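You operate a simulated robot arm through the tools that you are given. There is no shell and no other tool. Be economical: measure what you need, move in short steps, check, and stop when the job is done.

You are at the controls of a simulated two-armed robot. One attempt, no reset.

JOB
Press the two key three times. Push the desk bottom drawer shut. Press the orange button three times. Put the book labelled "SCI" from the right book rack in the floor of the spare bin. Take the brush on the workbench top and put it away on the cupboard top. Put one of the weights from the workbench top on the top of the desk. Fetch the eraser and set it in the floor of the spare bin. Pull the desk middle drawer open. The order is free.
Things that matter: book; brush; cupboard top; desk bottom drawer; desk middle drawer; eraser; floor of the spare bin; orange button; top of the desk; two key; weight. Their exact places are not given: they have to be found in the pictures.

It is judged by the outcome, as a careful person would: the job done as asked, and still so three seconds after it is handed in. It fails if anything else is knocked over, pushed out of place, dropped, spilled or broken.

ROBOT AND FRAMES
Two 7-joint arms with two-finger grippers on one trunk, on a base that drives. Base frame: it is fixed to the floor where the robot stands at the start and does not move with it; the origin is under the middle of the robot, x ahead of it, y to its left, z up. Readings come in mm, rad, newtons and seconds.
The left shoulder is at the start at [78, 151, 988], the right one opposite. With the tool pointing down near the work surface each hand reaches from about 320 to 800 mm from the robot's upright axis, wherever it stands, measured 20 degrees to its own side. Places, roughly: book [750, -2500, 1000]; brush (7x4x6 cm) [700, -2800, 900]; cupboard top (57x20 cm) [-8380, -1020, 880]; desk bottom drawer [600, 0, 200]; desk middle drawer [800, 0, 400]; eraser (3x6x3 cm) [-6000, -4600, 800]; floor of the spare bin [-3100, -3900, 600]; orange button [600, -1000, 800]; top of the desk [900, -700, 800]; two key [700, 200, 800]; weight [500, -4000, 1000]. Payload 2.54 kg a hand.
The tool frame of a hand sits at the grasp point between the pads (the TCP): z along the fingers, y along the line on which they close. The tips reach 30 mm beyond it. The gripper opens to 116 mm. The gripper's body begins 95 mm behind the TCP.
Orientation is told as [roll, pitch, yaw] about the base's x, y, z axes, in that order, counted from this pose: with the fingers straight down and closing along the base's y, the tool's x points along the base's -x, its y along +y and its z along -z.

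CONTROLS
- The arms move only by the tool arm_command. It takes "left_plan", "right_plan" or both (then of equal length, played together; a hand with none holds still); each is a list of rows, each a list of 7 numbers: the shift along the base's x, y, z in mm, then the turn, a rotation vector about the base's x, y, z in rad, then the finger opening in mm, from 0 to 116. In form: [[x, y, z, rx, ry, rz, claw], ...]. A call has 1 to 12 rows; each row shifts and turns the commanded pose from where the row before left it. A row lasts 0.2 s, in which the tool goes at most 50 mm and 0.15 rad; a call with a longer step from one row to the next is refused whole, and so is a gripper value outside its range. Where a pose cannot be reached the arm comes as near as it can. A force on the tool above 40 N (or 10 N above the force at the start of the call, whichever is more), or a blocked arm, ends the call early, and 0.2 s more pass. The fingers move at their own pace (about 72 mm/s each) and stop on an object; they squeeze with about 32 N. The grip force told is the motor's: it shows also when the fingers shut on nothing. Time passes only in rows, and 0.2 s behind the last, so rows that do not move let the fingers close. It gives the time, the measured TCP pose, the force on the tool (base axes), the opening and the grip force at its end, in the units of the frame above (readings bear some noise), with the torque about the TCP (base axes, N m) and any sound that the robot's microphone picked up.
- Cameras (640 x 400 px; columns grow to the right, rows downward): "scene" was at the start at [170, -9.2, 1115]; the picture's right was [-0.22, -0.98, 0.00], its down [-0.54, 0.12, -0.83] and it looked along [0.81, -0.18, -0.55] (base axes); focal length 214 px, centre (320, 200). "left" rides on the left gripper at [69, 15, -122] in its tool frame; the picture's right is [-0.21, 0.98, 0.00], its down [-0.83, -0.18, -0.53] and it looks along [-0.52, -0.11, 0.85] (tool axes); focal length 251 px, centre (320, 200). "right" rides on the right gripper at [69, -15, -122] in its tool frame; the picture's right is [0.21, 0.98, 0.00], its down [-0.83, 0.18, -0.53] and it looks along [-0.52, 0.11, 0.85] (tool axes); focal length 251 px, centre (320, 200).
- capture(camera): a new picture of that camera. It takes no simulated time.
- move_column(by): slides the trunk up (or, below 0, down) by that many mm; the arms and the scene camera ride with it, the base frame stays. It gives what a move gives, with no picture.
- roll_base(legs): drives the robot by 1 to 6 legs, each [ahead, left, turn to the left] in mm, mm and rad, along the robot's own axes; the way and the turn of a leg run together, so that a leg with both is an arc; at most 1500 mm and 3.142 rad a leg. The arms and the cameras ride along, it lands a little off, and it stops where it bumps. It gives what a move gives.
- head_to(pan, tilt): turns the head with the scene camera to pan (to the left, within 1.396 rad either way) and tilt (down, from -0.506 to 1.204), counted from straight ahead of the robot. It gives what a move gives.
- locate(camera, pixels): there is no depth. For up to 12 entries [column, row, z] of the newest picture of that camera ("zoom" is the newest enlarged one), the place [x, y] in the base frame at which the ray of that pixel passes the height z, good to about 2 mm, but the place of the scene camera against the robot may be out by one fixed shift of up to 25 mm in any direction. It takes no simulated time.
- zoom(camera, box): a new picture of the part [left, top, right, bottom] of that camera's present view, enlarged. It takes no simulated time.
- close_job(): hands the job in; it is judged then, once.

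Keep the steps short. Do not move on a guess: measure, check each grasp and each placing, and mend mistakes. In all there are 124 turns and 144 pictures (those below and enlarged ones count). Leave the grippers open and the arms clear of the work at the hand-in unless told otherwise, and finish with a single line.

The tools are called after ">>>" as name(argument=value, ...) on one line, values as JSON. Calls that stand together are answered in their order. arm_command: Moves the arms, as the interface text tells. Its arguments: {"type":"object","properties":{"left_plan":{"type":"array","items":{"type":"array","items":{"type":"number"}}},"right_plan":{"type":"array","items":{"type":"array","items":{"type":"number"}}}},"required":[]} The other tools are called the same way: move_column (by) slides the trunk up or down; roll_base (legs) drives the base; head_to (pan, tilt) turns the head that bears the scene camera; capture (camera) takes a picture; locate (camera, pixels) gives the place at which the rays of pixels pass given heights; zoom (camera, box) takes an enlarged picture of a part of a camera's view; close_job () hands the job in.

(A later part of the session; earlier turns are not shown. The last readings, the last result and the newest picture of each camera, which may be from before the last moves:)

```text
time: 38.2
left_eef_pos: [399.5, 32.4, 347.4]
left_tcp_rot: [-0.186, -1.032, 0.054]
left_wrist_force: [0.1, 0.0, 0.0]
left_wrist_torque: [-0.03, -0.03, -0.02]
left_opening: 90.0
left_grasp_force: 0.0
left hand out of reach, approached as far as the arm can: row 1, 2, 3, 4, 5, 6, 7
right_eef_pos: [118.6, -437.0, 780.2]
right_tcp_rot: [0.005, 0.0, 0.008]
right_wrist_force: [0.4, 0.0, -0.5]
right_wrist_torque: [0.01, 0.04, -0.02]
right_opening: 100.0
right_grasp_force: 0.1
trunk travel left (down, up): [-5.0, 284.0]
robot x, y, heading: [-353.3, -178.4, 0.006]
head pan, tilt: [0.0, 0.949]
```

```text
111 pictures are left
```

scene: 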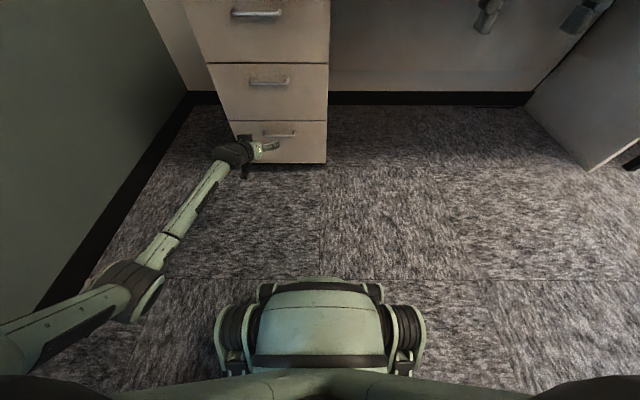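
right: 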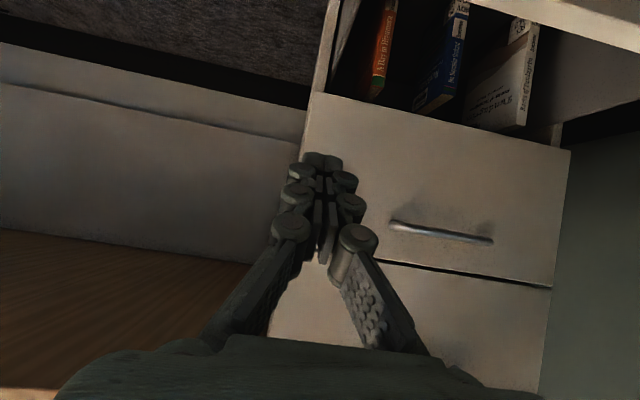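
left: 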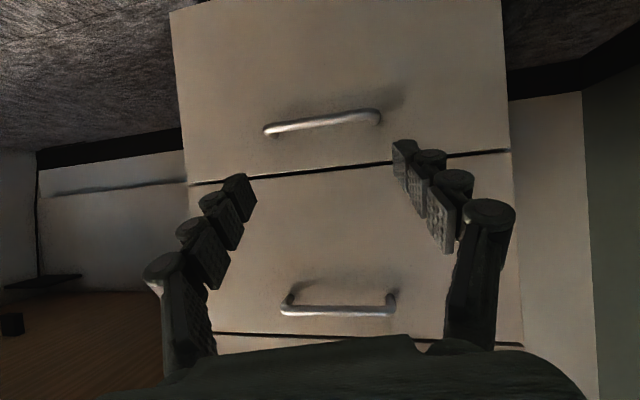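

The forward-pointing wrist limit made the arm fold awkwardly. I bring the hand back to a moderate tilt and raise it.

>>> arm_command(left_plan=[[-20, 0, 20, 0.1, 0.1, -0.03, 90], [-20, 0, 20, 0.09, 0.1, -0.03, 90], [-10, 0, 30, 0, 0.1, 0, 90], [-10, 0, 40, 0, 0.1, 0, 90], [0, 0, 45, 0, 0.05, 0, 90], [0, 0, 45, 0, 0.05, 0, 90], [0, 0, 45, 0, 0, 0, 90], [0, 0, 0, 0, 0, 0, 90]])

>>> capture(camera="left")

>>> capture(camera="scene")

```text
time: 40.0
left_eef_pos: [326.6, 80.2, 573.8]
left_tcp_rot: [0.045, -0.555, -0.191]
left_wrist_force: [-0.4, 0.3, -0.6]
left_wrist_torque: [-0.02, -0.01, 0.0]
left_opening: 90.0
left_grasp_force: 0.0
left hand out of reach, approached as far as the arm can: row 1
right_eef_pos: [118.6, -438.5, 780.1]
right_tcp_rot: [0.004, 0.001, 0.006]
right_wrist_force: [0.8, -0.3, -0.6]
right_wrist_torque: [-0.02, 0.0, 0.01]
right_opening: 99.8
right_grasp_force: 0.1
trunk travel left (down, up): [-5.0, 284.0]
robot x, y, heading: [-355.9, -182.0, 0.005]
head pan, tilt: [0.0, 0.949]
```

```text
110 pictures are left
```

left: 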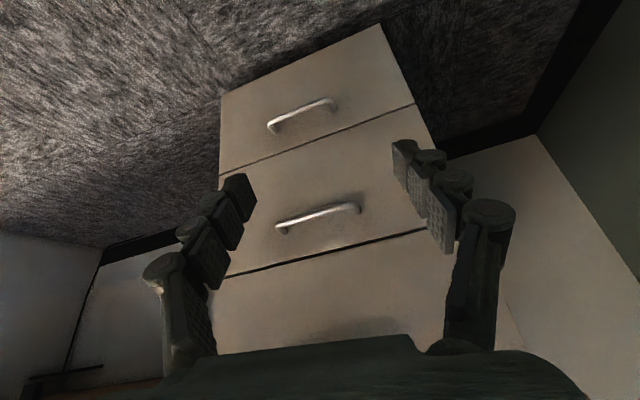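

```text
109 pictures are left
```

scene: 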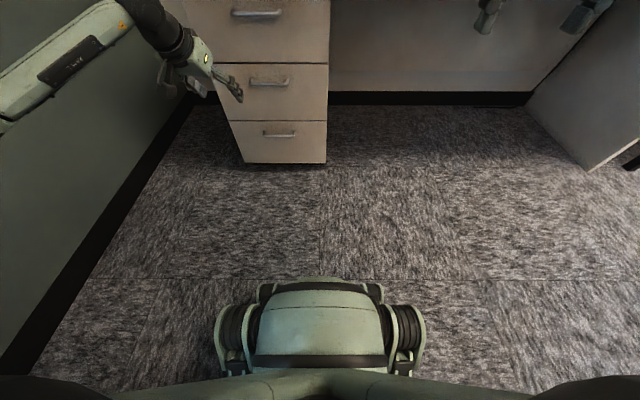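

Elbow is up again. Middle handle ends at (279,228) and (358,208) in the left view.

>>> locate(camera="left", pixels=[[318, 216, 460], [318, 216, 480], [318, 216, 500], [279, 229, 480], [358, 208, 480], [300, 119, 240], [300, 119, 260], [300, 119, 280]])

```text
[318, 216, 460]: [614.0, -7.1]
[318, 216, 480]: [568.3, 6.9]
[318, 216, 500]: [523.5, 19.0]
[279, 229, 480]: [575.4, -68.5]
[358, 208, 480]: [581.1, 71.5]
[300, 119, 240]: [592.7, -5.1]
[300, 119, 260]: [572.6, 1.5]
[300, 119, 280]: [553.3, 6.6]
```

Middle handle bar ≈ (545, 12, 490). I straighten the hand, tilt it and roll it 90° so the fingers close vertically.

>>> arm_command(left_plan=[[10, -10, 0, 0, 0, 0.1, 90], [10, -10, 0, 0, 0, 0.09, 90], [10, -10, 0, 0, -0.1, 0, 90], [10, -10, 0, 0, -0.1, 0, 90], [10, -10, 0, 0, -0.1, 0, 90], [0, -10, 0, -0.1, 0, 0.09, 90], [0, 0, 0, -0.1, 0, 0.09, 90], [0, 0, 0, -0.1, 0, 0.09, 90], [0, 0, 0, -0.1, 0, 0.09, 90], [0, 0, 0, -0.1, 0, 0.09, 90], [0, 0, 0, -0.1, 0, 0.09, 90], [0, 0, 0, -0.1, 0, 0.09, 90]])

>>> capture(camera="left")

```text
time: 42.6
left_eef_pos: [374.5, 22.7, 574.4]
left_tcp_rot: [-0.693, -0.463, 1.135]
left_wrist_force: [-0.3, 0.1, 0.3]
left_wrist_torque: [0.02, 0.0, 0.0]
left_opening: 90.0
left_grasp_force: 0.0
right_eef_pos: [118.9, -438.5, 780.2]
right_tcp_rot: [0.004, 0.0, 0.007]
right_wrist_force: [1.0, 0.1, -0.3]
right_wrist_torque: [0.0, -0.02, -0.01]
right_opening: 99.9
right_grasp_force: 0.1
trunk travel left (down, up): [-5.0, 284.0]
robot x, y, heading: [-359.1, -179.8, 0.01]
head pan, tilt: [0.0, 0.949]
```

```text
108 pictures are left
```

left: 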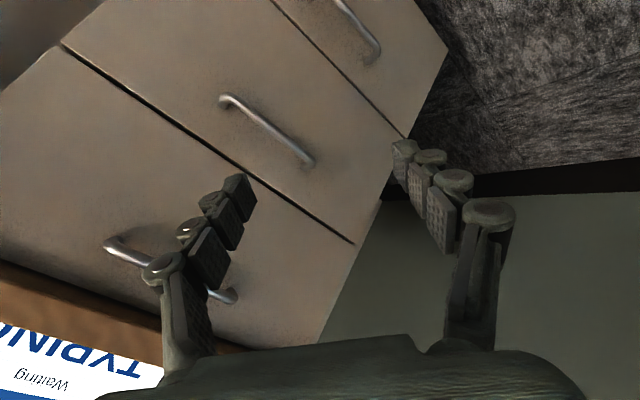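

Rolling works. Finish the remaining ~0.6 rad of roll and move to handle height.

>>> arm_command(left_plan=[[0, 0, -15, -0.1, 0, 0.09, 70], [0, 0, -15, -0.1, 0, 0.09, 70], [0, 0, -15, -0.1, 0, 0.09, 70], [0, 0, -10, -0.1, 0, 0.09, 70], [0, 0, -10, -0.08, 0, 0.07, 70], [0, 0, 0, 0, 0, 0, 70]])

>>> capture(camera="left")

>>> capture(camera="scene")

```text
time: 44.0
left_eef_pos: [376.0, 22.0, 507.7]
left_tcp_rot: [-0.791, 0.001, 1.594]
left_wrist_force: [0.3, 0.2, -0.9]
left_wrist_torque: [0.02, 0.01, 0.04]
left_opening: 69.9
left_grasp_force: 0.0
right_eef_pos: [118.8, -438.4, 779.3]
right_tcp_rot: [0.004, -0.001, 0.005]
right_wrist_force: [-0.2, -0.5, 0.4]
right_wrist_torque: [0.0, -0.03, -0.02]
right_opening: 99.8
right_grasp_force: 0.1
trunk travel left (down, up): [-5.0, 284.0]
robot x, y, heading: [-359.9, -185.2, 0.007]
head pan, tilt: [0.0, 0.949]
```

```text
107 pictures are left
```

left: 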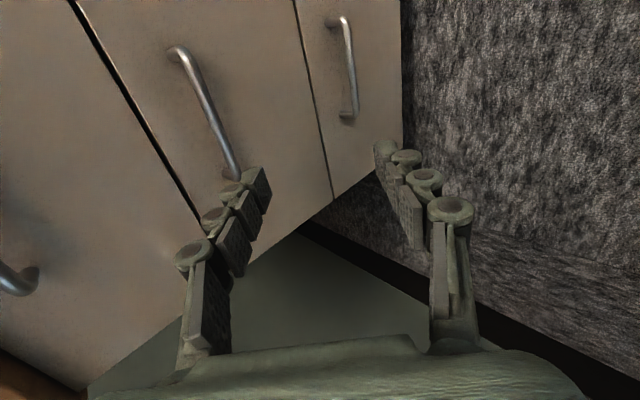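

```text
106 pictures are left
```

scene: 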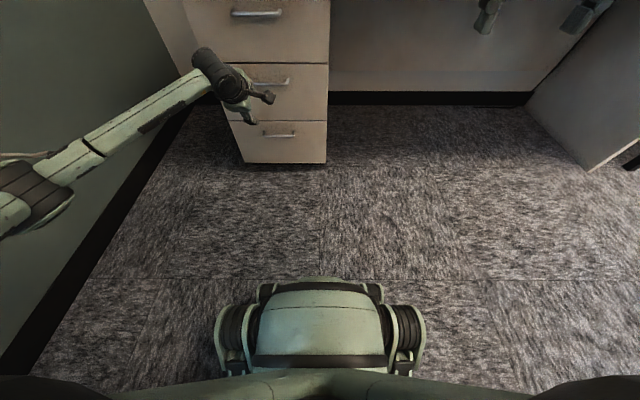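

Fingers now straddle vertically, pointing 45° forward-down. Locate the middle bar: ends (178,52), (237,175).

>>> locate(camera="left", pixels=[[178, 54, 460], [178, 54, 480], [178, 54, 500], [236, 172, 460], [236, 172, 480], [236, 172, 500], [208, 110, 480], [208, 110, 490], [348, 70, 290]])

```text
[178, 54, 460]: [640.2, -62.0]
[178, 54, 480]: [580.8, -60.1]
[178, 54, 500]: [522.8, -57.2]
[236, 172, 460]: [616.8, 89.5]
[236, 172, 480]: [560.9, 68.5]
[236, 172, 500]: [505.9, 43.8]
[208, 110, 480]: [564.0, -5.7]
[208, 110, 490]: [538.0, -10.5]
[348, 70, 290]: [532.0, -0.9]
```

The bar is about (545, 0, 488) with ~30 mm gap to the face. A more horizontal approach gives more tolerance; try pitching 0.4 rad further.

>>> arm_command(left_plan=[[0, -5, 0, 0, -0.1, 0, 70], [0, -5, 0, 0, -0.1, 0, 70], [0, -5, 0, 0, -0.1, 0, 70], [0, -5, 0, 0, -0.1, 0, 70], [0, 0, 0, 0, 0, 0, 70]])

>>> capture(camera="left")

```text
time: 45.2
left_eef_pos: [374.9, 12.9, 509.7]
left_tcp_rot: [-0.991, 0.003, 1.594]
left_wrist_force: [-0.4, 0.1, -0.6]
left_wrist_torque: [-0.03, 0.0, -0.01]
left_opening: 69.7
left_grasp_force: 0.1
left hand out of reach, approached as far as the arm can: row 3, 4
right_eef_pos: [119.1, -439.5, 779.0]
right_tcp_rot: [0.004, 0.0, 0.008]
right_wrist_force: [0.2, -0.2, -0.6]
right_wrist_torque: [0.0, -0.03, -0.03]
right_opening: 99.7
right_grasp_force: 0.0
trunk travel left (down, up): [-5.0, 284.0]
robot x, y, heading: [-355.9, -181.3, 0.008]
head pan, tilt: [0.0, 0.949]
```

```text
105 pictures are left
```

left: 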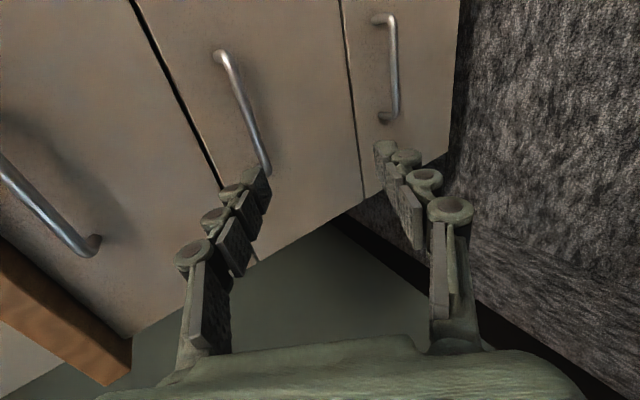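

Limit is −0.99, good enough. Lower 17 mm, drive forward 105 mm, and check with the camera.

>>> arm_command(left_plan=[[0, -5, -8, 0, 0, 0, 60], [0, -5, -8, 0, 0, 0, 60]])

>>> roll_base(legs=[[105, 0, 0]])

>>> capture(camera="left")

>>> zoom(camera="scene", box=[160, 0, 360, 160])

```text
time: 45.8
left_eef_pos: [376.0, 2.4, 492.9]
left_tcp_rot: [-0.993, 0.005, 1.593]
left_wrist_force: [-0.5, -0.3, -0.3]
left_wrist_torque: [0.0, 0.0, 0.0]
left_opening: 60.0
left_grasp_force: 0.0
right_eef_pos: [118.3, -438.9, 779.6]
right_tcp_rot: [0.003, -0.002, 0.007]
right_wrist_force: [-0.7, -0.4, 0.4]
right_wrist_torque: [0.0, -0.01, 0.01]
right_opening: 100.0
right_grasp_force: 0.1
trunk travel left (down, up): [-5.0, 284.0]
robot x, y, heading: [-358.4, -177.9, 0.007]
head pan, tilt: [0.0, 0.949]
```

```text
time: 47.0
left_eef_pos: [480.2, 5.1, 493.2]
left_tcp_rot: [-0.991, 0.006, 1.594]
left_wrist_force: [1.2, -0.6, -0.5]
left_wrist_torque: [0.0, 0.02, -0.01]
left_opening: 60.0
left_grasp_force: 0.1
right_eef_pos: [223.5, -437.4, 779.5]
right_tcp_rot: [0.003, -0.001, 0.01]
right_wrist_force: [0.0, -0.1, -0.3]
right_wrist_torque: [0.04, -0.01, 0.0]
right_opening: 100.1
right_grasp_force: 0.1
trunk travel left (down, up): [-5.0, 284.0]
robot x, y, heading: [-250.3, -180.1, 0.004]
head pan, tilt: [0.0, 0.949]
```

```text
104 pictures are left
```

left: 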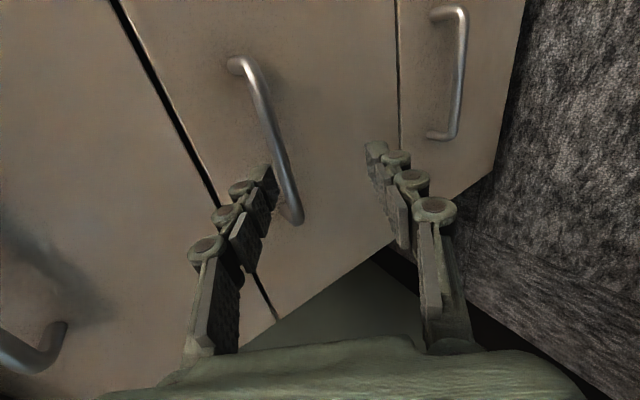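

```text
2.50 times, centred on (260, 80) of scene
```

zoom: 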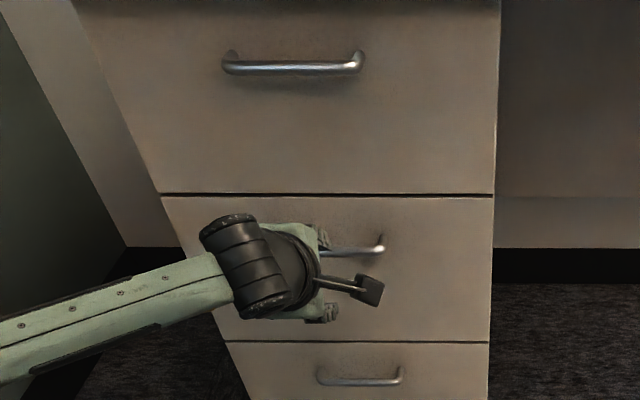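

>>> locate(camera="left", pixels=[[240, 68, 480], [240, 68, 490], [292, 212, 480], [292, 212, 490], [292, 212, 500], [266, 125, 480], [266, 125, 490]])

```text
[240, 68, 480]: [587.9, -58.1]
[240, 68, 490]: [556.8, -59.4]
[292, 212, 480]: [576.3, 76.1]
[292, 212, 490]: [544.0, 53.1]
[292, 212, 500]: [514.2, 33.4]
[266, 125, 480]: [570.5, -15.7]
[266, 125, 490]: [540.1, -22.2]
```

Bar spans y −59…55 at about (545, 490). Advance 44 mm with the force guard, then close.

>>> arm_command(left_plan=[[10, 0, 0, 0, 0, 0, 60], [10, 0, 0, 0, 0, 0, 60], [10, 0, 0, 0, 0, 0, 60], [7, 0, 0, 0, 0, 0, 60], [6, 0, 0, 0, 0, 0, 60], [0, 0, 0, 0, 0, 0, 60]])

>>> capture(camera="left")

```text
time: 48.4
left_eef_pos: [522.0, 4.7, 491.6]
left_tcp_rot: [-0.991, 0.008, 1.595]
left_wrist_force: [-0.8, -0.7, 0.7]
left_wrist_torque: [0.0, 0.04, -0.05]
left_opening: 59.9
left_grasp_force: 0.0
right_eef_pos: [223.2, -436.6, 779.6]
right_tcp_rot: [0.003, 0.0, 0.007]
right_wrist_force: [-0.5, -0.3, 0.0]
right_wrist_torque: [0.03, 0.0, -0.01]
right_opening: 99.9
right_grasp_force: 0.1
trunk travel left (down, up): [-5.0, 284.0]
robot x, y, heading: [-250.9, -178.5, 0.008]
head pan, tilt: [0.0, 0.949]
```

```text
102 pictures are left
```

left: 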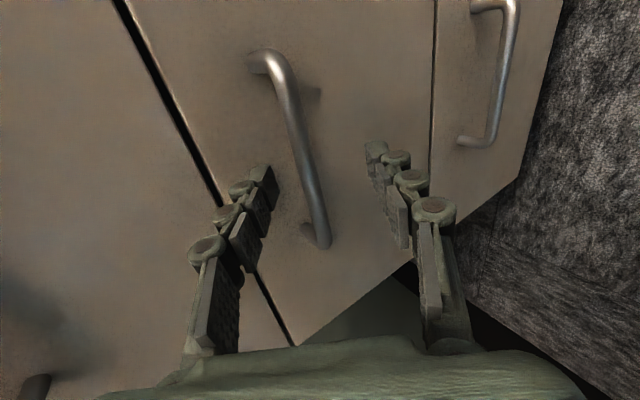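

The bar is between the fingers. Close on it.

>>> arm_command(left_plan=[[4, 0, 0, 0, 0, 0, 40], [0, 0, 0, 0, 0, 0, 0], [0, 0, 0, 0, 0, 0, 0], [0, 0, 0, 0, 0, 0, 0], [0, 0, 0, 0, 0, 0, 0]])

>>> capture(camera="left")

```text
time: 49.6
left_eef_pos: [527.4, 5.2, 496.6]
left_tcp_rot: [-0.996, 0.003, 1.596]
left_wrist_force: [5.9, 2.9, 15.6]
left_wrist_torque: [0.33, -0.31, -0.4]
left_opening: 11.1
left_grasp_force: 38.4
right_eef_pos: [222.7, -437.0, 780.0]
right_tcp_rot: [0.004, -0.002, 0.009]
right_wrist_force: [-1.0, 0.0, -0.7]
right_wrist_torque: [-0.02, 0.03, -0.01]
right_opening: 100.2
right_grasp_force: 0.0
trunk travel left (down, up): [-5.0, 284.0]
robot x, y, heading: [-251.2, -182.8, 0.006]
head pan, tilt: [0.0, 0.949]
```

```text
101 pictures are left
```

left: 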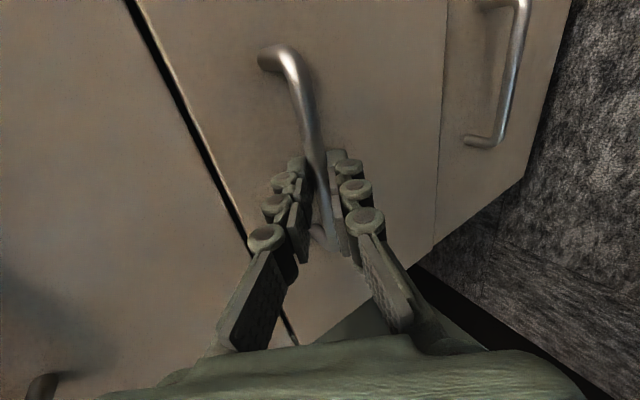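

Bar gripped (11 mm). Pull by driving back 100 mm and look.

>>> roll_base(legs=[[-100, 0, 0]])

>>> zoom(camera="scene", box=[120, 0, 380, 200])

```text
time: 50.8
left_eef_pos: [428.0, 5.1, 495.9]
left_tcp_rot: [-0.997, 0.002, 1.597]
left_wrist_force: [-2.3, 15.3, 20.8]
left_wrist_torque: [0.48, -0.27, -0.06]
left_opening: 10.9
left_grasp_force: 38.2
right_eef_pos: [122.4, -438.8, 781.7]
right_tcp_rot: [0.004, -0.005, 0.005]
right_wrist_force: [0.3, 0.1, 0.2]
right_wrist_torque: [-0.01, -0.03, -0.02]
right_opening: 99.8
right_grasp_force: 0.0
trunk travel left (down, up): [-5.0, 284.0]
robot x, y, heading: [-350.8, -178.3, 0.013]
head pan, tilt: [0.0, 0.949]
```

```text
2.00 times, centred on (250, 100) of scene
```

zoom: 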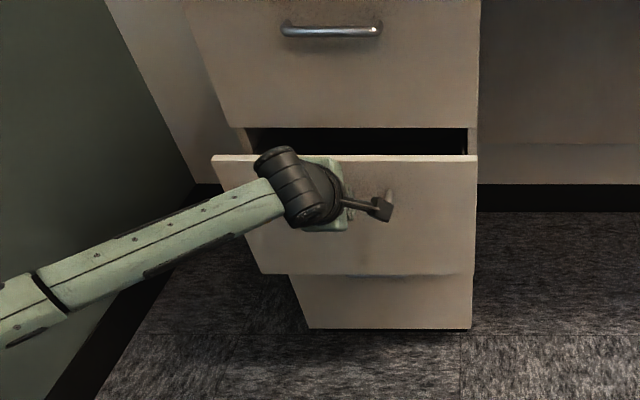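

It opens. Pull 110 mm more.

>>> roll_base(legs=[[-110, 0, 0]])

>>> zoom(camera="scene", box=[120, 0, 380, 200])

```text
time: 51.9
left_eef_pos: [319.3, 4.3, 496.3]
left_tcp_rot: [-0.998, 0.001, 1.6]
left_wrist_force: [-1.0, -0.3, 10.9]
left_wrist_torque: [0.27, -0.13, -0.43]
left_opening: 11.0
left_grasp_force: 37.5
right_eef_pos: [14.9, -438.4, 780.8]
right_tcp_rot: [0.003, -0.002, 0.006]
right_wrist_force: [-0.2, -0.6, 0.2]
right_wrist_torque: [0.05, -0.03, -0.01]
right_opening: 100.0
right_grasp_force: 0.2
trunk travel left (down, up): [-5.0, 284.0]
robot x, y, heading: [-460.8, -180.2, 0.01]
head pan, tilt: [0.0, 0.949]
```

```text
2.00 times, centred on (250, 100) of scene
```

zoom: 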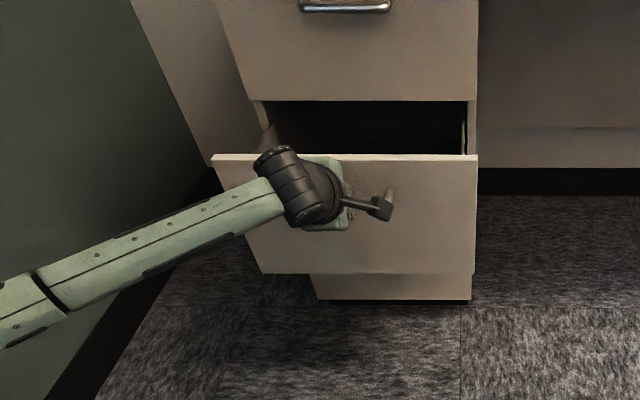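

Pull a further 60 mm to be sure it's well open.

>>> roll_base(legs=[[-60, 0, 0]])

>>> zoom(camera="scene", box=[120, 0, 380, 200])

```text
time: 52.9
left_eef_pos: [259.0, 5.1, 496.7]
left_tcp_rot: [-0.998, 0.003, 1.599]
left_wrist_force: [-2.1, 1.9, 6.7]
left_wrist_torque: [0.25, -0.04, -0.41]
left_opening: 11.0
left_grasp_force: 38.7
right_eef_pos: [-45.2, -438.4, 779.6]
right_tcp_rot: [0.003, 0.0, 0.007]
right_wrist_force: [0.5, 0.3, 0.3]
right_wrist_torque: [-0.02, 0.02, 0.0]
right_opening: 100.1
right_grasp_force: 0.1
trunk travel left (down, up): [-5.0, 284.0]
robot x, y, heading: [-516.0, -182.2, 0.01]
head pan, tilt: [0.0, 0.949]
```

```text
2.00 times, centred on (250, 100) of scene
```

zoom: 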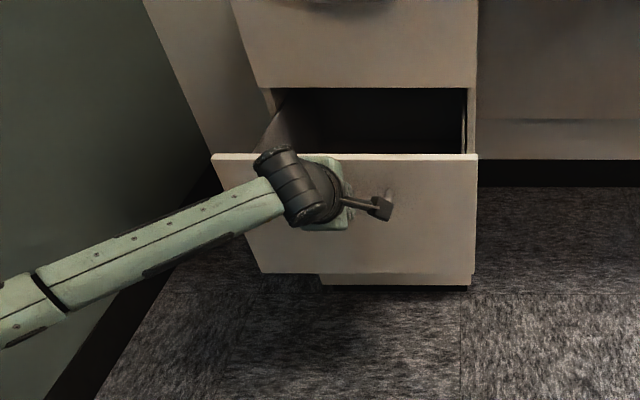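

Well open (~270 mm). Release, withdraw along the finger axis, then back away.

>>> arm_command(left_plan=[[0, 0, 0, 0, 0, 0, 60], [0, 0, 0, 0, 0, 0, 60], [-8, 0, 6, 0, 0, 0, 60], [-12, 0, 8, 0, 0, 0, 60], [-17, 0, 11, 0, 0, 0, 60], [-20, 0, 13, 0, 0, 0, 60]])

>>> roll_base(legs=[[-150, 0, 0]])

>>> arm_command(left_plan=[[0, 0, 20, 0.115, 0, -0.075, 80], [0, 0, 20, 0.115, 0, -0.075, 80], [0, 0, 20, 0.115, 0, -0.075, 80], [0, 0, 20, 0.115, 0, -0.075, 80], [0, 0, 20, 0.115, 0, -0.075, 80], [0, 0, 0, 0.115, 0, -0.075, 80], [0, 0, 0, 0.115, 0, -0.075, 80], [0, 0, 0, 0.115, 0, -0.075, 80], [0, 0, 0, 0.115, 0, -0.075, 80], [0, 0, 0, 0.115, 0, -0.075, 80], [0, 0, 0, 0.115, 0, -0.075, 80]])

>>> arm_command(left_plan=[[0, 0, 0, 0, 0.14, 0, 80], [0, 0, 0, 0, 0.14, 0, 80], [0, 0, 0, 0, 0.14, 0, 80], [0, 0, 0, 0, 0.14, 0, 80], [0, 0, 0, 0, 0.14, 0, 80], [0, 0, 0, 0, 0.14, 0, 80], [0, 0, 0, 0, 0.14, 0, 80]])

>>> move_column(by=220)

>>> head_to(pan=-0.5, tilt=0.4)

>>> capture(camera="scene")

```text
time: 54.3
left_eef_pos: [203.1, 5.2, 533.9]
left_tcp_rot: [-0.997, 0.002, 1.598]
left_wrist_force: [0.6, 0.3, 0.2]
left_wrist_torque: [0.02, -0.05, 0.02]
left_opening: 60.1
left_grasp_force: 0.1
right_eef_pos: [-43.9, -438.2, 779.7]
right_tcp_rot: [0.001, -0.001, 0.007]
right_wrist_force: [0.1, 0.9, 1.0]
right_wrist_torque: [-0.03, 0.03, 0.0]
right_opening: 99.8
right_grasp_force: 0.1
trunk travel left (down, up): [-5.0, 284.0]
robot x, y, heading: [-517.2, -181.6, 0.004]
head pan, tilt: [0.0, 0.949]
```

```text
time: 55.3
left_eef_pos: [196.0, 1.0, 533.3]
left_tcp_rot: [-0.995, 0.001, 1.595]
left_wrist_force: [0.7, 0.0, -0.1]
left_wrist_torque: [0.03, -0.01, -0.01]
left_opening: 59.8
left_grasp_force: 0.0
right_eef_pos: [-51.4, -441.7, 779.8]
right_tcp_rot: [0.003, 0.001, 0.004]
right_wrist_force: [-0.6, 0.5, 0.0]
right_wrist_torque: [0.03, -0.06, -0.01]
right_opening: 99.9
right_grasp_force: 0.0
trunk travel left (down, up): [-5.0, 284.0]
robot x, y, heading: [-525.7, -184.9, 0.004]
head pan, tilt: [0.0, 0.949]
stopped in leg 1: the robot was blocked; the commanded pose is now the measured one
```

```text
time: 57.7
left_eef_pos: [195.9, -0.2, 633.9]
left_tcp_rot: [-0.119, -1.008, 0.136]
left_wrist_force: [0.4, -0.3, -0.1]
left_wrist_torque: [0.0, 0.02, 0.01]
left_opening: 79.9
left_grasp_force: 0.1
right_eef_pos: [-52.2, -441.2, 779.5]
right_tcp_rot: [0.004, 0.002, 0.003]
right_wrist_force: [0.1, -0.6, 0.1]
right_wrist_torque: [-0.01, 0.0, -0.03]
right_opening: 99.9
right_grasp_force: 0.0
trunk travel left (down, up): [-5.0, 284.0]
robot x, y, heading: [-526.2, -177.7, 0.004]
head pan, tilt: [0.0, 0.949]
```

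```text
time: 59.3
left_eef_pos: [195.1, 0.3, 633.1]
left_tcp_rot: [-0.005, -0.028, 0.074]
left_wrist_force: [-0.2, 0.5, 0.7]
left_wrist_torque: [-0.01, -0.03, 0.01]
left_opening: 79.9
left_grasp_force: 0.1
right_eef_pos: [-50.7, -441.4, 778.7]
right_tcp_rot: [0.002, 0.003, 0.003]
right_wrist_force: [0.1, 0.3, -0.5]
right_wrist_torque: [-0.02, -0.02, 0.0]
right_opening: 100.1
right_grasp_force: 0.1
trunk travel left (down, up): [-5.0, 284.0]
robot x, y, heading: [-528.1, -183.7, 0.004]
head pan, tilt: [0.0, 0.949]
```

```text
time: 61.6
left_eef_pos: [196.0, 1.8, 853.8]
left_tcp_rot: [-0.005, -0.031, 0.075]
left_wrist_force: [-0.6, 0.4, -0.6]
left_wrist_torque: [0.01, 0.03, -0.02]
left_opening: 79.8
left_grasp_force: 0.1
right_eef_pos: [-51.2, -442.2, 1000.1]
right_tcp_rot: [0.003, 0.001, 0.004]
right_wrist_force: [-0.2, 1.0, -0.4]
right_wrist_torque: [0.0, 0.0, 0.0]
right_opening: 99.9
right_grasp_force: 0.0
trunk travel left (down, up): [-225.0, 64.0]
robot x, y, heading: [-525.1, -181.4, 0.007]
head pan, tilt: [0.0, 0.949]
```

```text
time: 62.6
left_eef_pos: [196.5, 1.0, 853.7]
left_tcp_rot: [-0.005, -0.031, 0.074]
left_wrist_force: [0.6, 0.5, 0.4]
left_wrist_torque: [0.01, -0.02, -0.01]
left_opening: 80.2
left_grasp_force: 0.0
right_eef_pos: [-51.4, -441.3, 999.7]
right_tcp_rot: [0.002, 0.001, 0.004]
right_wrist_force: [-0.9, 0.0, -0.8]
right_wrist_torque: [0.01, 0.0, -0.03]
right_opening: 100.1
right_grasp_force: 0.0
trunk travel left (down, up): [-225.0, 64.0]
robot x, y, heading: [-528.3, -180.6, 0.005]
head pan, tilt: [-0.499, 0.4]
```

```text
97 pictures are left
```

scene: 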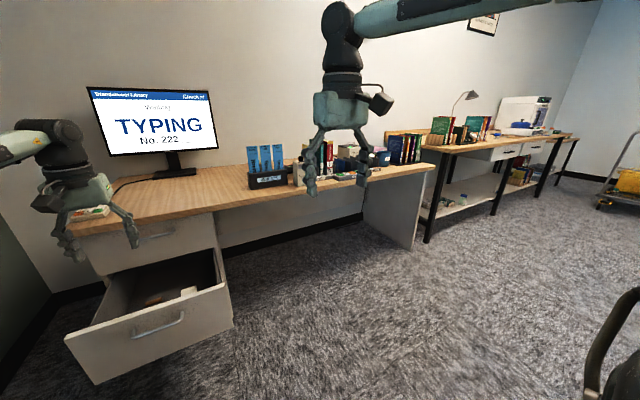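

Middle drawer is open. The reverse drive was blocked by something behind; I'll look around before moving.

>>> head_to(pan=-1.396, tilt=0.6)

>>> capture(camera="scene")

>>> head_to(pan=1.396, tilt=0.6)

>>> capture(camera="scene")

```text
time: 63.8
left_eef_pos: [195.8, 1.2, 853.2]
left_tcp_rot: [-0.005, -0.033, 0.074]
left_wrist_force: [0.7, -0.6, -0.1]
left_wrist_torque: [0.02, 0.02, -0.01]
left_opening: 80.0
left_grasp_force: 0.1
right_eef_pos: [-50.2, -441.4, 999.0]
right_tcp_rot: [0.004, 0.002, 0.006]
right_wrist_force: [-0.4, 1.1, 0.0]
right_wrist_torque: [0.0, 0.02, -0.02]
right_opening: 99.8
right_grasp_force: 0.1
trunk travel left (down, up): [-225.0, 64.0]
robot x, y, heading: [-529.7, -182.2, 0.003]
head pan, tilt: [-1.396, 0.6]
```

```text
96 pictures are left
```

scene: 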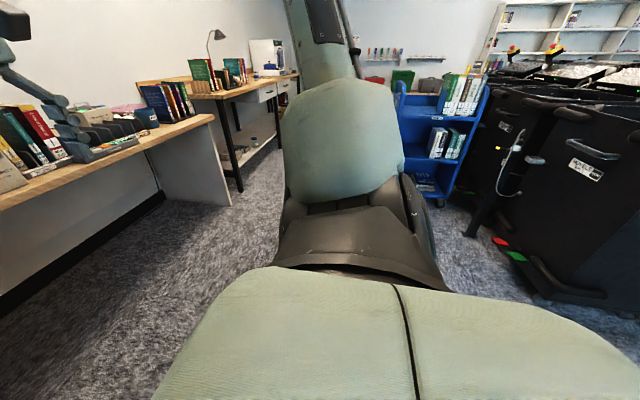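

```text
time: 66.3
left_eef_pos: [196.1, 1.1, 853.5]
left_tcp_rot: [-0.004, -0.032, 0.075]
left_wrist_force: [0.7, -0.5, -0.1]
left_wrist_torque: [-0.02, 0.0, -0.01]
left_opening: 79.9
left_grasp_force: 0.0
right_eef_pos: [-50.3, -441.2, 999.8]
right_tcp_rot: [0.003, 0.004, 0.004]
right_wrist_force: [-0.4, 0.6, -0.2]
right_wrist_torque: [0.0, -0.03, 0.0]
right_opening: 99.9
right_grasp_force: 0.1
trunk travel left (down, up): [-225.0, 64.0]
robot x, y, heading: [-526.3, -183.4, 0.004]
head pan, tilt: [1.396, 0.6]
```

```text
95 pictures are left
```

scene: 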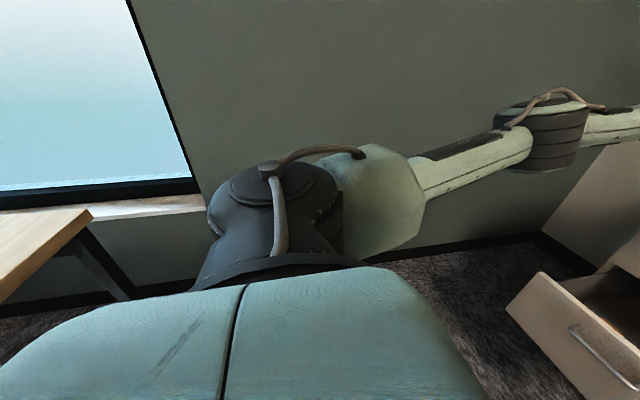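

A table leg/edge stands behind-left; nothing seems displaced. The desk row continues to the right (−y). I tuck the left hand back, move forward 80 mm off the table, then right towards the orange button.

>>> arm_command(left_plan=[[-40, 0, 25, 0, 0, 0, 80], [-40, 0, 25, 0, 0, 0, 80], [-40, 0, 25, 0, 0, 0, 80], [-40, 0, 25, 0, 0, -0.07, 80], [-40, 0, 25, 0, 0.03, 0, 80], [-30, 0, 25, 0, 0, 0, 80]])

>>> roll_base(legs=[[80, 0, 0], [0, -650, 0], [300, 0, 0]])

>>> head_to(pan=-0.35, tilt=0.6)

>>> capture(camera="scene")

```text
time: 67.7
left_eef_pos: [-37.1, -0.8, 1004.9]
left_tcp_rot: [-0.005, -0.001, 0.004]
left_wrist_force: [0.2, -0.4, 0.4]
left_wrist_torque: [-0.01, -0.01, 0.01]
left_opening: 80.0
left_grasp_force: 0.1
right_eef_pos: [-52.4, -442.6, 999.2]
right_tcp_rot: [0.005, -0.001, 0.002]
right_wrist_force: [-0.2, 0.5, -1.1]
right_wrist_torque: [0.01, -0.01, -0.07]
right_opening: 99.8
right_grasp_force: 0.0
trunk travel left (down, up): [-225.0, 64.0]
robot x, y, heading: [-528.7, -182.1, 0.001]
head pan, tilt: [1.396, 0.6]
```

```text
time: 76.8
left_eef_pos: [346.4, -661.5, 1004.4]
left_tcp_rot: [-0.006, -0.002, 0.001]
left_wrist_force: [-0.2, -0.3, 0.2]
left_wrist_torque: [0.02, 0.0, -0.02]
left_opening: 80.2
left_grasp_force: 0.0
right_eef_pos: [328.6, -1101.1, 998.9]
right_tcp_rot: [0.004, 0.002, 0.0]
right_wrist_force: [1.0, -0.1, 0.4]
right_wrist_torque: [0.02, 0.06, 0.03]
right_opening: 100.2
right_grasp_force: 0.0
trunk travel left (down, up): [-225.0, 64.0]
robot x, y, heading: [-143.7, -838.8, -0.002]
head pan, tilt: [1.396, 0.6]
```

```text
time: 78.5
left_eef_pos: [346.9, -660.2, 1004.7]
left_tcp_rot: [-0.006, -0.002, 0.002]
left_wrist_force: [-0.5, -0.3, 0.3]
left_wrist_torque: [0.02, 0.02, 0.01]
left_opening: 80.2
left_grasp_force: 0.1
right_eef_pos: [328.3, -1102.5, 999.7]
right_tcp_rot: [0.004, 0.001, 0.0]
right_wrist_force: [0.5, 0.3, 0.6]
right_wrist_torque: [0.03, 0.03, 0.0]
right_opening: 100.0
right_grasp_force: 0.1
trunk travel left (down, up): [-225.0, 64.0]
robot x, y, heading: [-148.5, -838.9, -0.001]
head pan, tilt: [-0.351, 0.6]
```

```text
94 pictures are left
```

scene: 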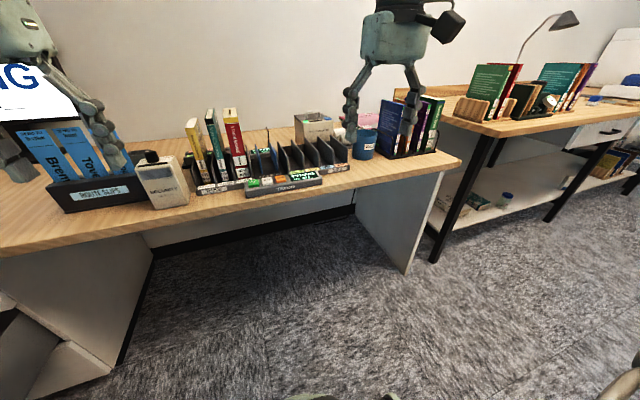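

I see the button strip at (275,183). Zoom on it, and a right-hand picture.

>>> zoom(camera="scene", box=[170, 90, 450, 220])

>>> capture(camera="right")

>>> capture(camera="left")

```text
2.29 times, centred on (310, 155) of scene
```

zoom: 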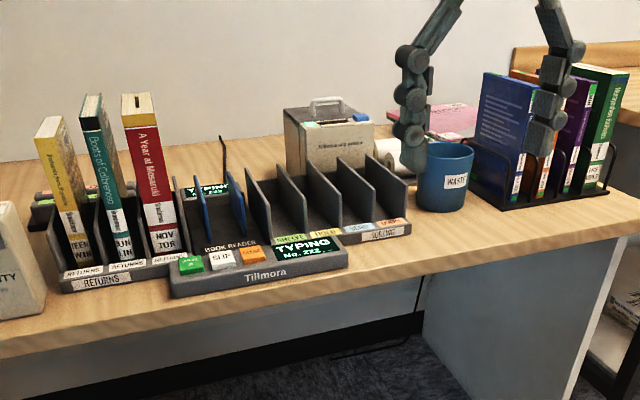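

```text
92 pictures are left
```

right: 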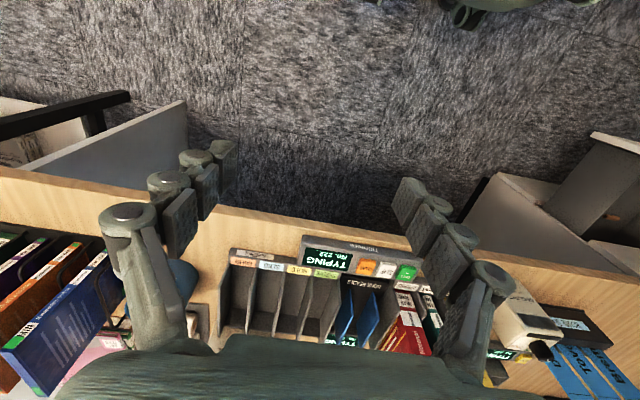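

```text
91 pictures are left
```

left: 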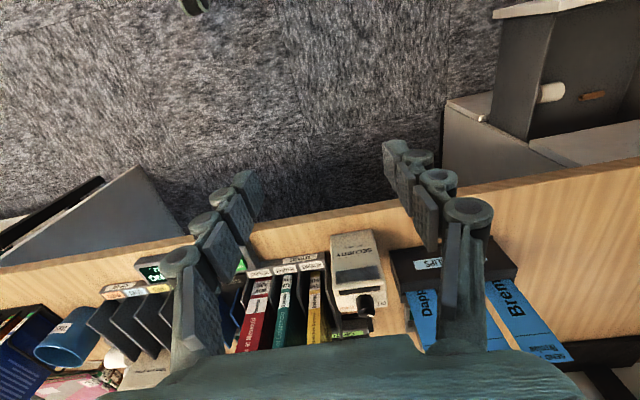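

Orange button at (367,267) in the right view.

>>> locate(camera="right", pixels=[[367, 267, 760], [367, 267, 780], [367, 267, 800]])

>>> locate(camera="scene", pixels=[[281, 178, 760], [281, 178, 800]])

```text
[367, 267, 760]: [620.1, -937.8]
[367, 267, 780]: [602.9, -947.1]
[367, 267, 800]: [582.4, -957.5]
```

```text
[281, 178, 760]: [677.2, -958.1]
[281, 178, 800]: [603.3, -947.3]
```

Button ≈ (595,−950,785). Drive forward 70 mm, then bring the right hand over it, tilted slightly, fingers closed.

>>> roll_base(legs=[[70, 0, 0]])

>>> arm_command(right_plan=[[0, 25, 0, 0, -0.1, 0, 60], [0, 25, 0, 0, -0.1, 0, 0], [0, 25, 0, 0, -0.1, 0, 0], [0, 25, 0, 0, -0.1, 0, 0], [40, 25, -10, 0, 0, 0, 0], [40, 25, -20, 0, 0, 0, 0], [40, 0, -25, 0, 0, 0, 0], [35, 0, -30, 0, 0, 0, 0], [20, 0, -30, 0, 0, 0, 0], [0, 0, 0, 0, 0, 0, 0]])

>>> capture(camera="right")

>>> zoom(camera="scene", box=[130, 60, 450, 260])

```text
time: 79.5
left_eef_pos: [415.6, -662.4, 1003.7]
left_tcp_rot: [-0.005, -0.002, 0.001]
left_wrist_force: [0.9, 0.1, -0.2]
left_wrist_torque: [0.0, 0.02, -0.04]
left_opening: 79.9
left_grasp_force: 0.0
right_eef_pos: [397.7, -1103.0, 1000.1]
right_tcp_rot: [0.001, 0.002, 0.0]
right_wrist_force: [0.5, 0.1, -0.3]
right_wrist_torque: [0.05, 0.04, -0.01]
right_opening: 100.0
right_grasp_force: 0.0
trunk travel left (down, up): [-225.0, 64.0]
robot x, y, heading: [-75.6, -838.7, 0.005]
head pan, tilt: [-0.351, 0.6]
```

```text
refused: row 6 steps farther than a row can; nothing moved
```

```text
90 pictures are left
```

right: 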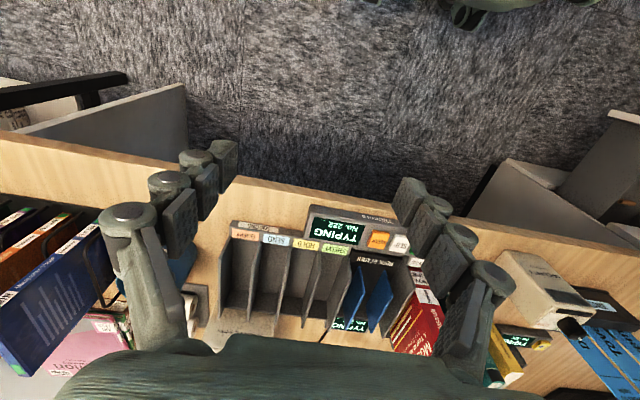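

```text
2.00 times, centred on (290, 160) of scene
```

zoom: 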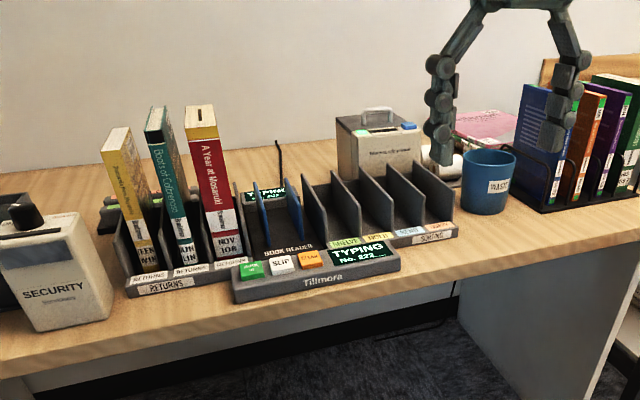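

>>> locate(camera="right", pixels=[[377, 241, 760], [377, 241, 780], [377, 241, 800]])

>>> arm_command(right_plan=[[0, 25, 0, 0, -0.1, 0, 60], [0, 25, 0, 0, -0.1, 0, 0], [0, 25, 0, 0, -0.1, 0, 0], [0, 25, 0, 0, -0.1, 0, 0], [38, 25, -10, 0, 0, 0, 0], [36, 25, -20, 0, 0, 0, 0], [40, 0, -25, 0, 0, 0, 0], [35, 0, -30, 0, 0, 0, 0], [20, 0, -30, 0, 0, 0, 0], [0, 0, 0, 0, 0, 0, 0]])

>>> capture(camera="right")

>>> zoom(camera="scene", box=[130, 60, 450, 260])

```text
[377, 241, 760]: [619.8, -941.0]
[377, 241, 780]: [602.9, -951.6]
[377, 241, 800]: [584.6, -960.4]
```

```text
time: 81.7
left_eef_pos: [414.9, -662.5, 1004.6]
left_tcp_rot: [-0.005, -0.002, 0.001]
left_wrist_force: [0.2, 0.3, 0.0]
left_wrist_torque: [0.01, 0.01, -0.02]
left_opening: 80.2
left_grasp_force: 0.0
right_eef_pos: [566.5, -953.1, 885.7]
right_tcp_rot: [0.003, -0.399, 0.0]
right_wrist_force: [0.3, 0.6, 0.4]
right_wrist_torque: [0.01, 0.01, 0.01]
right_opening: 0.4
right_grasp_force: 28.7
trunk travel left (down, up): [-225.0, 64.0]
robot x, y, heading: [-75.5, -840.2, -0.002]
head pan, tilt: [-0.351, 0.6]
```

```text
88 pictures are left
```

right: 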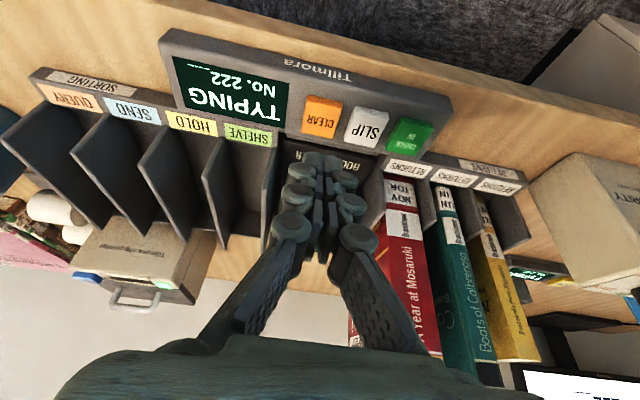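

```text
2.00 times, centred on (290, 160) of scene
```

zoom: 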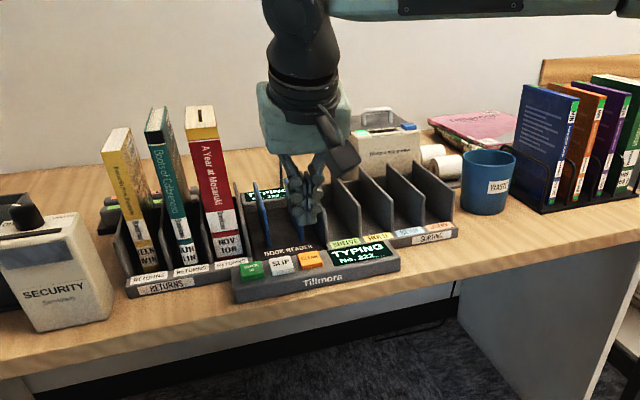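

Orange "CLEAR" is at (322,115).

>>> locate(camera="right", pixels=[[322, 115, 770], [322, 115, 780], [322, 115, 790], [322, 115, 800], [368, 125, 785], [408, 133, 785]])

```text
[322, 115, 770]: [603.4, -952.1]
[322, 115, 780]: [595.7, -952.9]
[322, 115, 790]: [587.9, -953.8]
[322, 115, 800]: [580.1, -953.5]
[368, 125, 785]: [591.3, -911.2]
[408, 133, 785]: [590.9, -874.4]
```

Button at (594, −953, 784). Move over it and descend until contact.

>>> arm_command(right_plan=[[26, 0, -10, 0, 0, 0, 0], [0, 0, -30, 0, 0, 0, 0], [0, 0, -15, 0, 0, 0, 0], [0, 0, -4, 0, 0, 0, 0], [0, 0, -3, 0, 0, 0, 0], [0, 0, -3, 0, 0, 0, 0], [0, 0, -3, 0, 0, 0, 0], [0, 0, 0, 0, 0, 0, 0]])

>>> zoom(camera="scene", box=[210, 120, 370, 220])

```text
time: 83.5
left_eef_pos: [415.0, -661.9, 1003.9]
left_tcp_rot: [-0.005, -0.003, 0.002]
left_wrist_force: [0.0, 0.3, 0.1]
left_wrist_torque: [-0.04, -0.02, -0.01]
left_opening: 80.0
left_grasp_force: 0.1
right_eef_pos: [578.2, -969.9, 818.5]
right_tcp_rot: [0.003, -0.401, 0.0]
right_wrist_force: [0.6, 0.8, 3.3]
right_wrist_torque: [0.03, -0.05, 0.01]
right_opening: 6.2
right_grasp_force: 29.1
right hand out of reach, approached as far as the arm can: row 1, 3
trunk travel left (down, up): [-225.0, 64.0]
robot x, y, heading: [-76.7, -842.5, -0.0]
head pan, tilt: [-0.351, 0.6]
heard: click
```

```text
4.00 times, centred on (290, 170) of scene
```

zoom: 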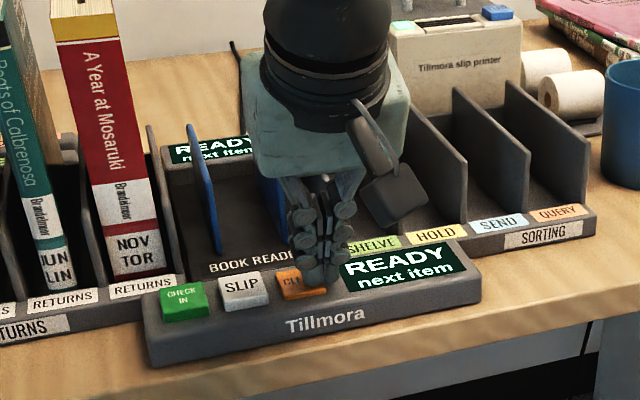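

Click heard; the screen cleared. Now second press.

>>> arm_command(right_plan=[[0, 0, 10, 0, 0, 0, 0], [0, 0, 2, 0, 0, 0, 0], [0, 0, -6, 0, 0, 0, 0], [0, 0, -4, 0, 0, 0, 0], [0, 0, -2, 0, 0, 0, 0], [0, 0, 0, 0, 0, 0, 0]])

```text
time: 84.9
left_eef_pos: [413.4, -661.3, 1004.0]
left_tcp_rot: [-0.005, -0.001, 0.002]
left_wrist_force: [0.0, 0.5, 0.2]
left_wrist_torque: [0.0, -0.01, -0.03]
left_opening: 80.0
left_grasp_force: 0.0
right_eef_pos: [578.9, -970.2, 818.5]
right_tcp_rot: [0.003, -0.403, 0.0]
right_wrist_force: [0.8, -0.1, 2.7]
right_wrist_torque: [0.03, -0.03, 0.0]
right_opening: 6.0
right_grasp_force: 28.7
trunk travel left (down, up): [-225.0, 64.0]
robot x, y, heading: [-74.9, -840.5, -0.002]
head pan, tilt: [-0.351, 0.6]
heard: click
```

Third press, then rise and retract.

>>> arm_command(right_plan=[[0, 0, 10, 0, 0, 0, 0], [0, 0, 2, 0, 0, 0, 0], [0, 0, -6, 0, 0, 0, 0], [0, 0, -4, 0, 0, 0, 0], [0, 0, -2, 0, 0, 0, 0], [0, 0, 0, 0, 0, 0, 0], [0, 0, 12, 0, 0, 0, 0], [0, 0, 40, 0, 0, 0, 0], [0, 0, 45, 0, 0, 0, 0], [-30, 0, 35, 0, 0, 0, 0], [-45, 0, 10, 0, 0, 0, 0], [-45, 0, 10, 0, 0, 0, 0]])

>>> arm_command(right_plan=[[-45, -15, 20, 0, 0.1, 0, 60], [-45, -15, 20, 0, 0.1, 0, 100], [0, -20, 0, 0, 0.1, 0, 100], [0, -20, 0, 0, 0.1, 0, 100]])

>>> capture(camera="scene")

```text
time: 87.5
left_eef_pos: [414.2, -660.9, 1004.8]
left_tcp_rot: [-0.006, -0.004, 0.002]
left_wrist_force: [-0.1, 0.7, 0.6]
left_wrist_torque: [0.01, -0.05, -0.02]
left_opening: 80.2
left_grasp_force: 0.1
right_eef_pos: [458.4, -964.8, 973.1]
right_tcp_rot: [0.003, -0.399, -0.003]
right_wrist_force: [0.2, -0.5, -0.1]
right_wrist_torque: [0.01, 0.0, -0.03]
right_opening: 0.0
right_grasp_force: 28.7
trunk travel left (down, up): [-225.0, 64.0]
robot x, y, heading: [-75.8, -842.6, 0.0]
head pan, tilt: [-0.351, 0.6]
heard: click
```

```text
refused: row 1 steps farther than a row can; nothing moved
```

```text
85 pictures are left
```

scene: 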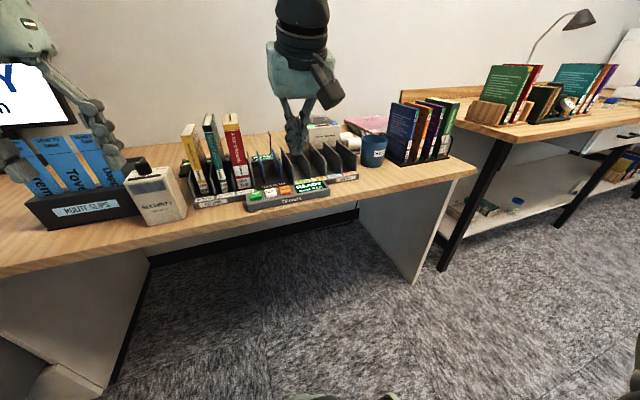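

All three presses clicked. Retract the right arm and head right to the workbench.

>>> arm_command(right_plan=[[-40, -15, 20, 0, 0.1, 0, 60], [-40, -15, 20, 0, 0.1, 0, 100], [0, -20, 0, 0, 0.1, 0, 100], [0, -20, 0, 0, 0.1, 0, 100]])

>>> roll_base(legs=[[-170, 0, 0], [0, -1450, 0]])

>>> capture(camera="scene")

```text
time: 88.5
left_eef_pos: [415.1, -661.6, 1004.8]
left_tcp_rot: [-0.005, -0.001, 0.002]
left_wrist_force: [-1.1, 0.1, 0.3]
left_wrist_torque: [0.03, -0.07, 0.01]
left_opening: 80.0
left_grasp_force: 0.0
right_eef_pos: [380.9, -1036.9, 1010.6]
right_tcp_rot: [0.004, 0.005, -0.001]
right_wrist_force: [-1.1, -0.9, -0.1]
right_wrist_torque: [0.0, 0.03, 0.03]
right_opening: 100.3
right_grasp_force: 0.1
trunk travel left (down, up): [-225.0, 64.0]
robot x, y, heading: [-79.1, -840.2, 0.0]
head pan, tilt: [-0.351, 0.6]
```

```text
time: 103.8
left_eef_pos: [246.1, -2123.9, 1004.4]
left_tcp_rot: [-0.005, -0.001, 0.0]
left_wrist_force: [0.6, -0.6, 0.8]
left_wrist_torque: [0.03, 0.02, 0.04]
left_opening: 79.9
left_grasp_force: 0.1
right_eef_pos: [211.1, -2499.7, 1010.1]
right_tcp_rot: [0.004, 0.003, 0.0]
right_wrist_force: [-1.0, 0.1, -1.0]
right_wrist_torque: [0.06, 0.0, -0.02]
right_opening: 99.7
right_grasp_force: 0.0
trunk travel left (down, up): [-225.0, 64.0]
robot x, y, heading: [-251.0, -2302.4, -0.002]
head pan, tilt: [-0.351, 0.6]
```

```text
84 pictures are left
```

scene: 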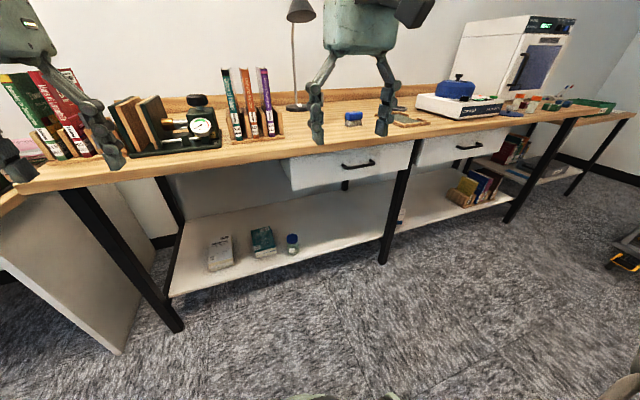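

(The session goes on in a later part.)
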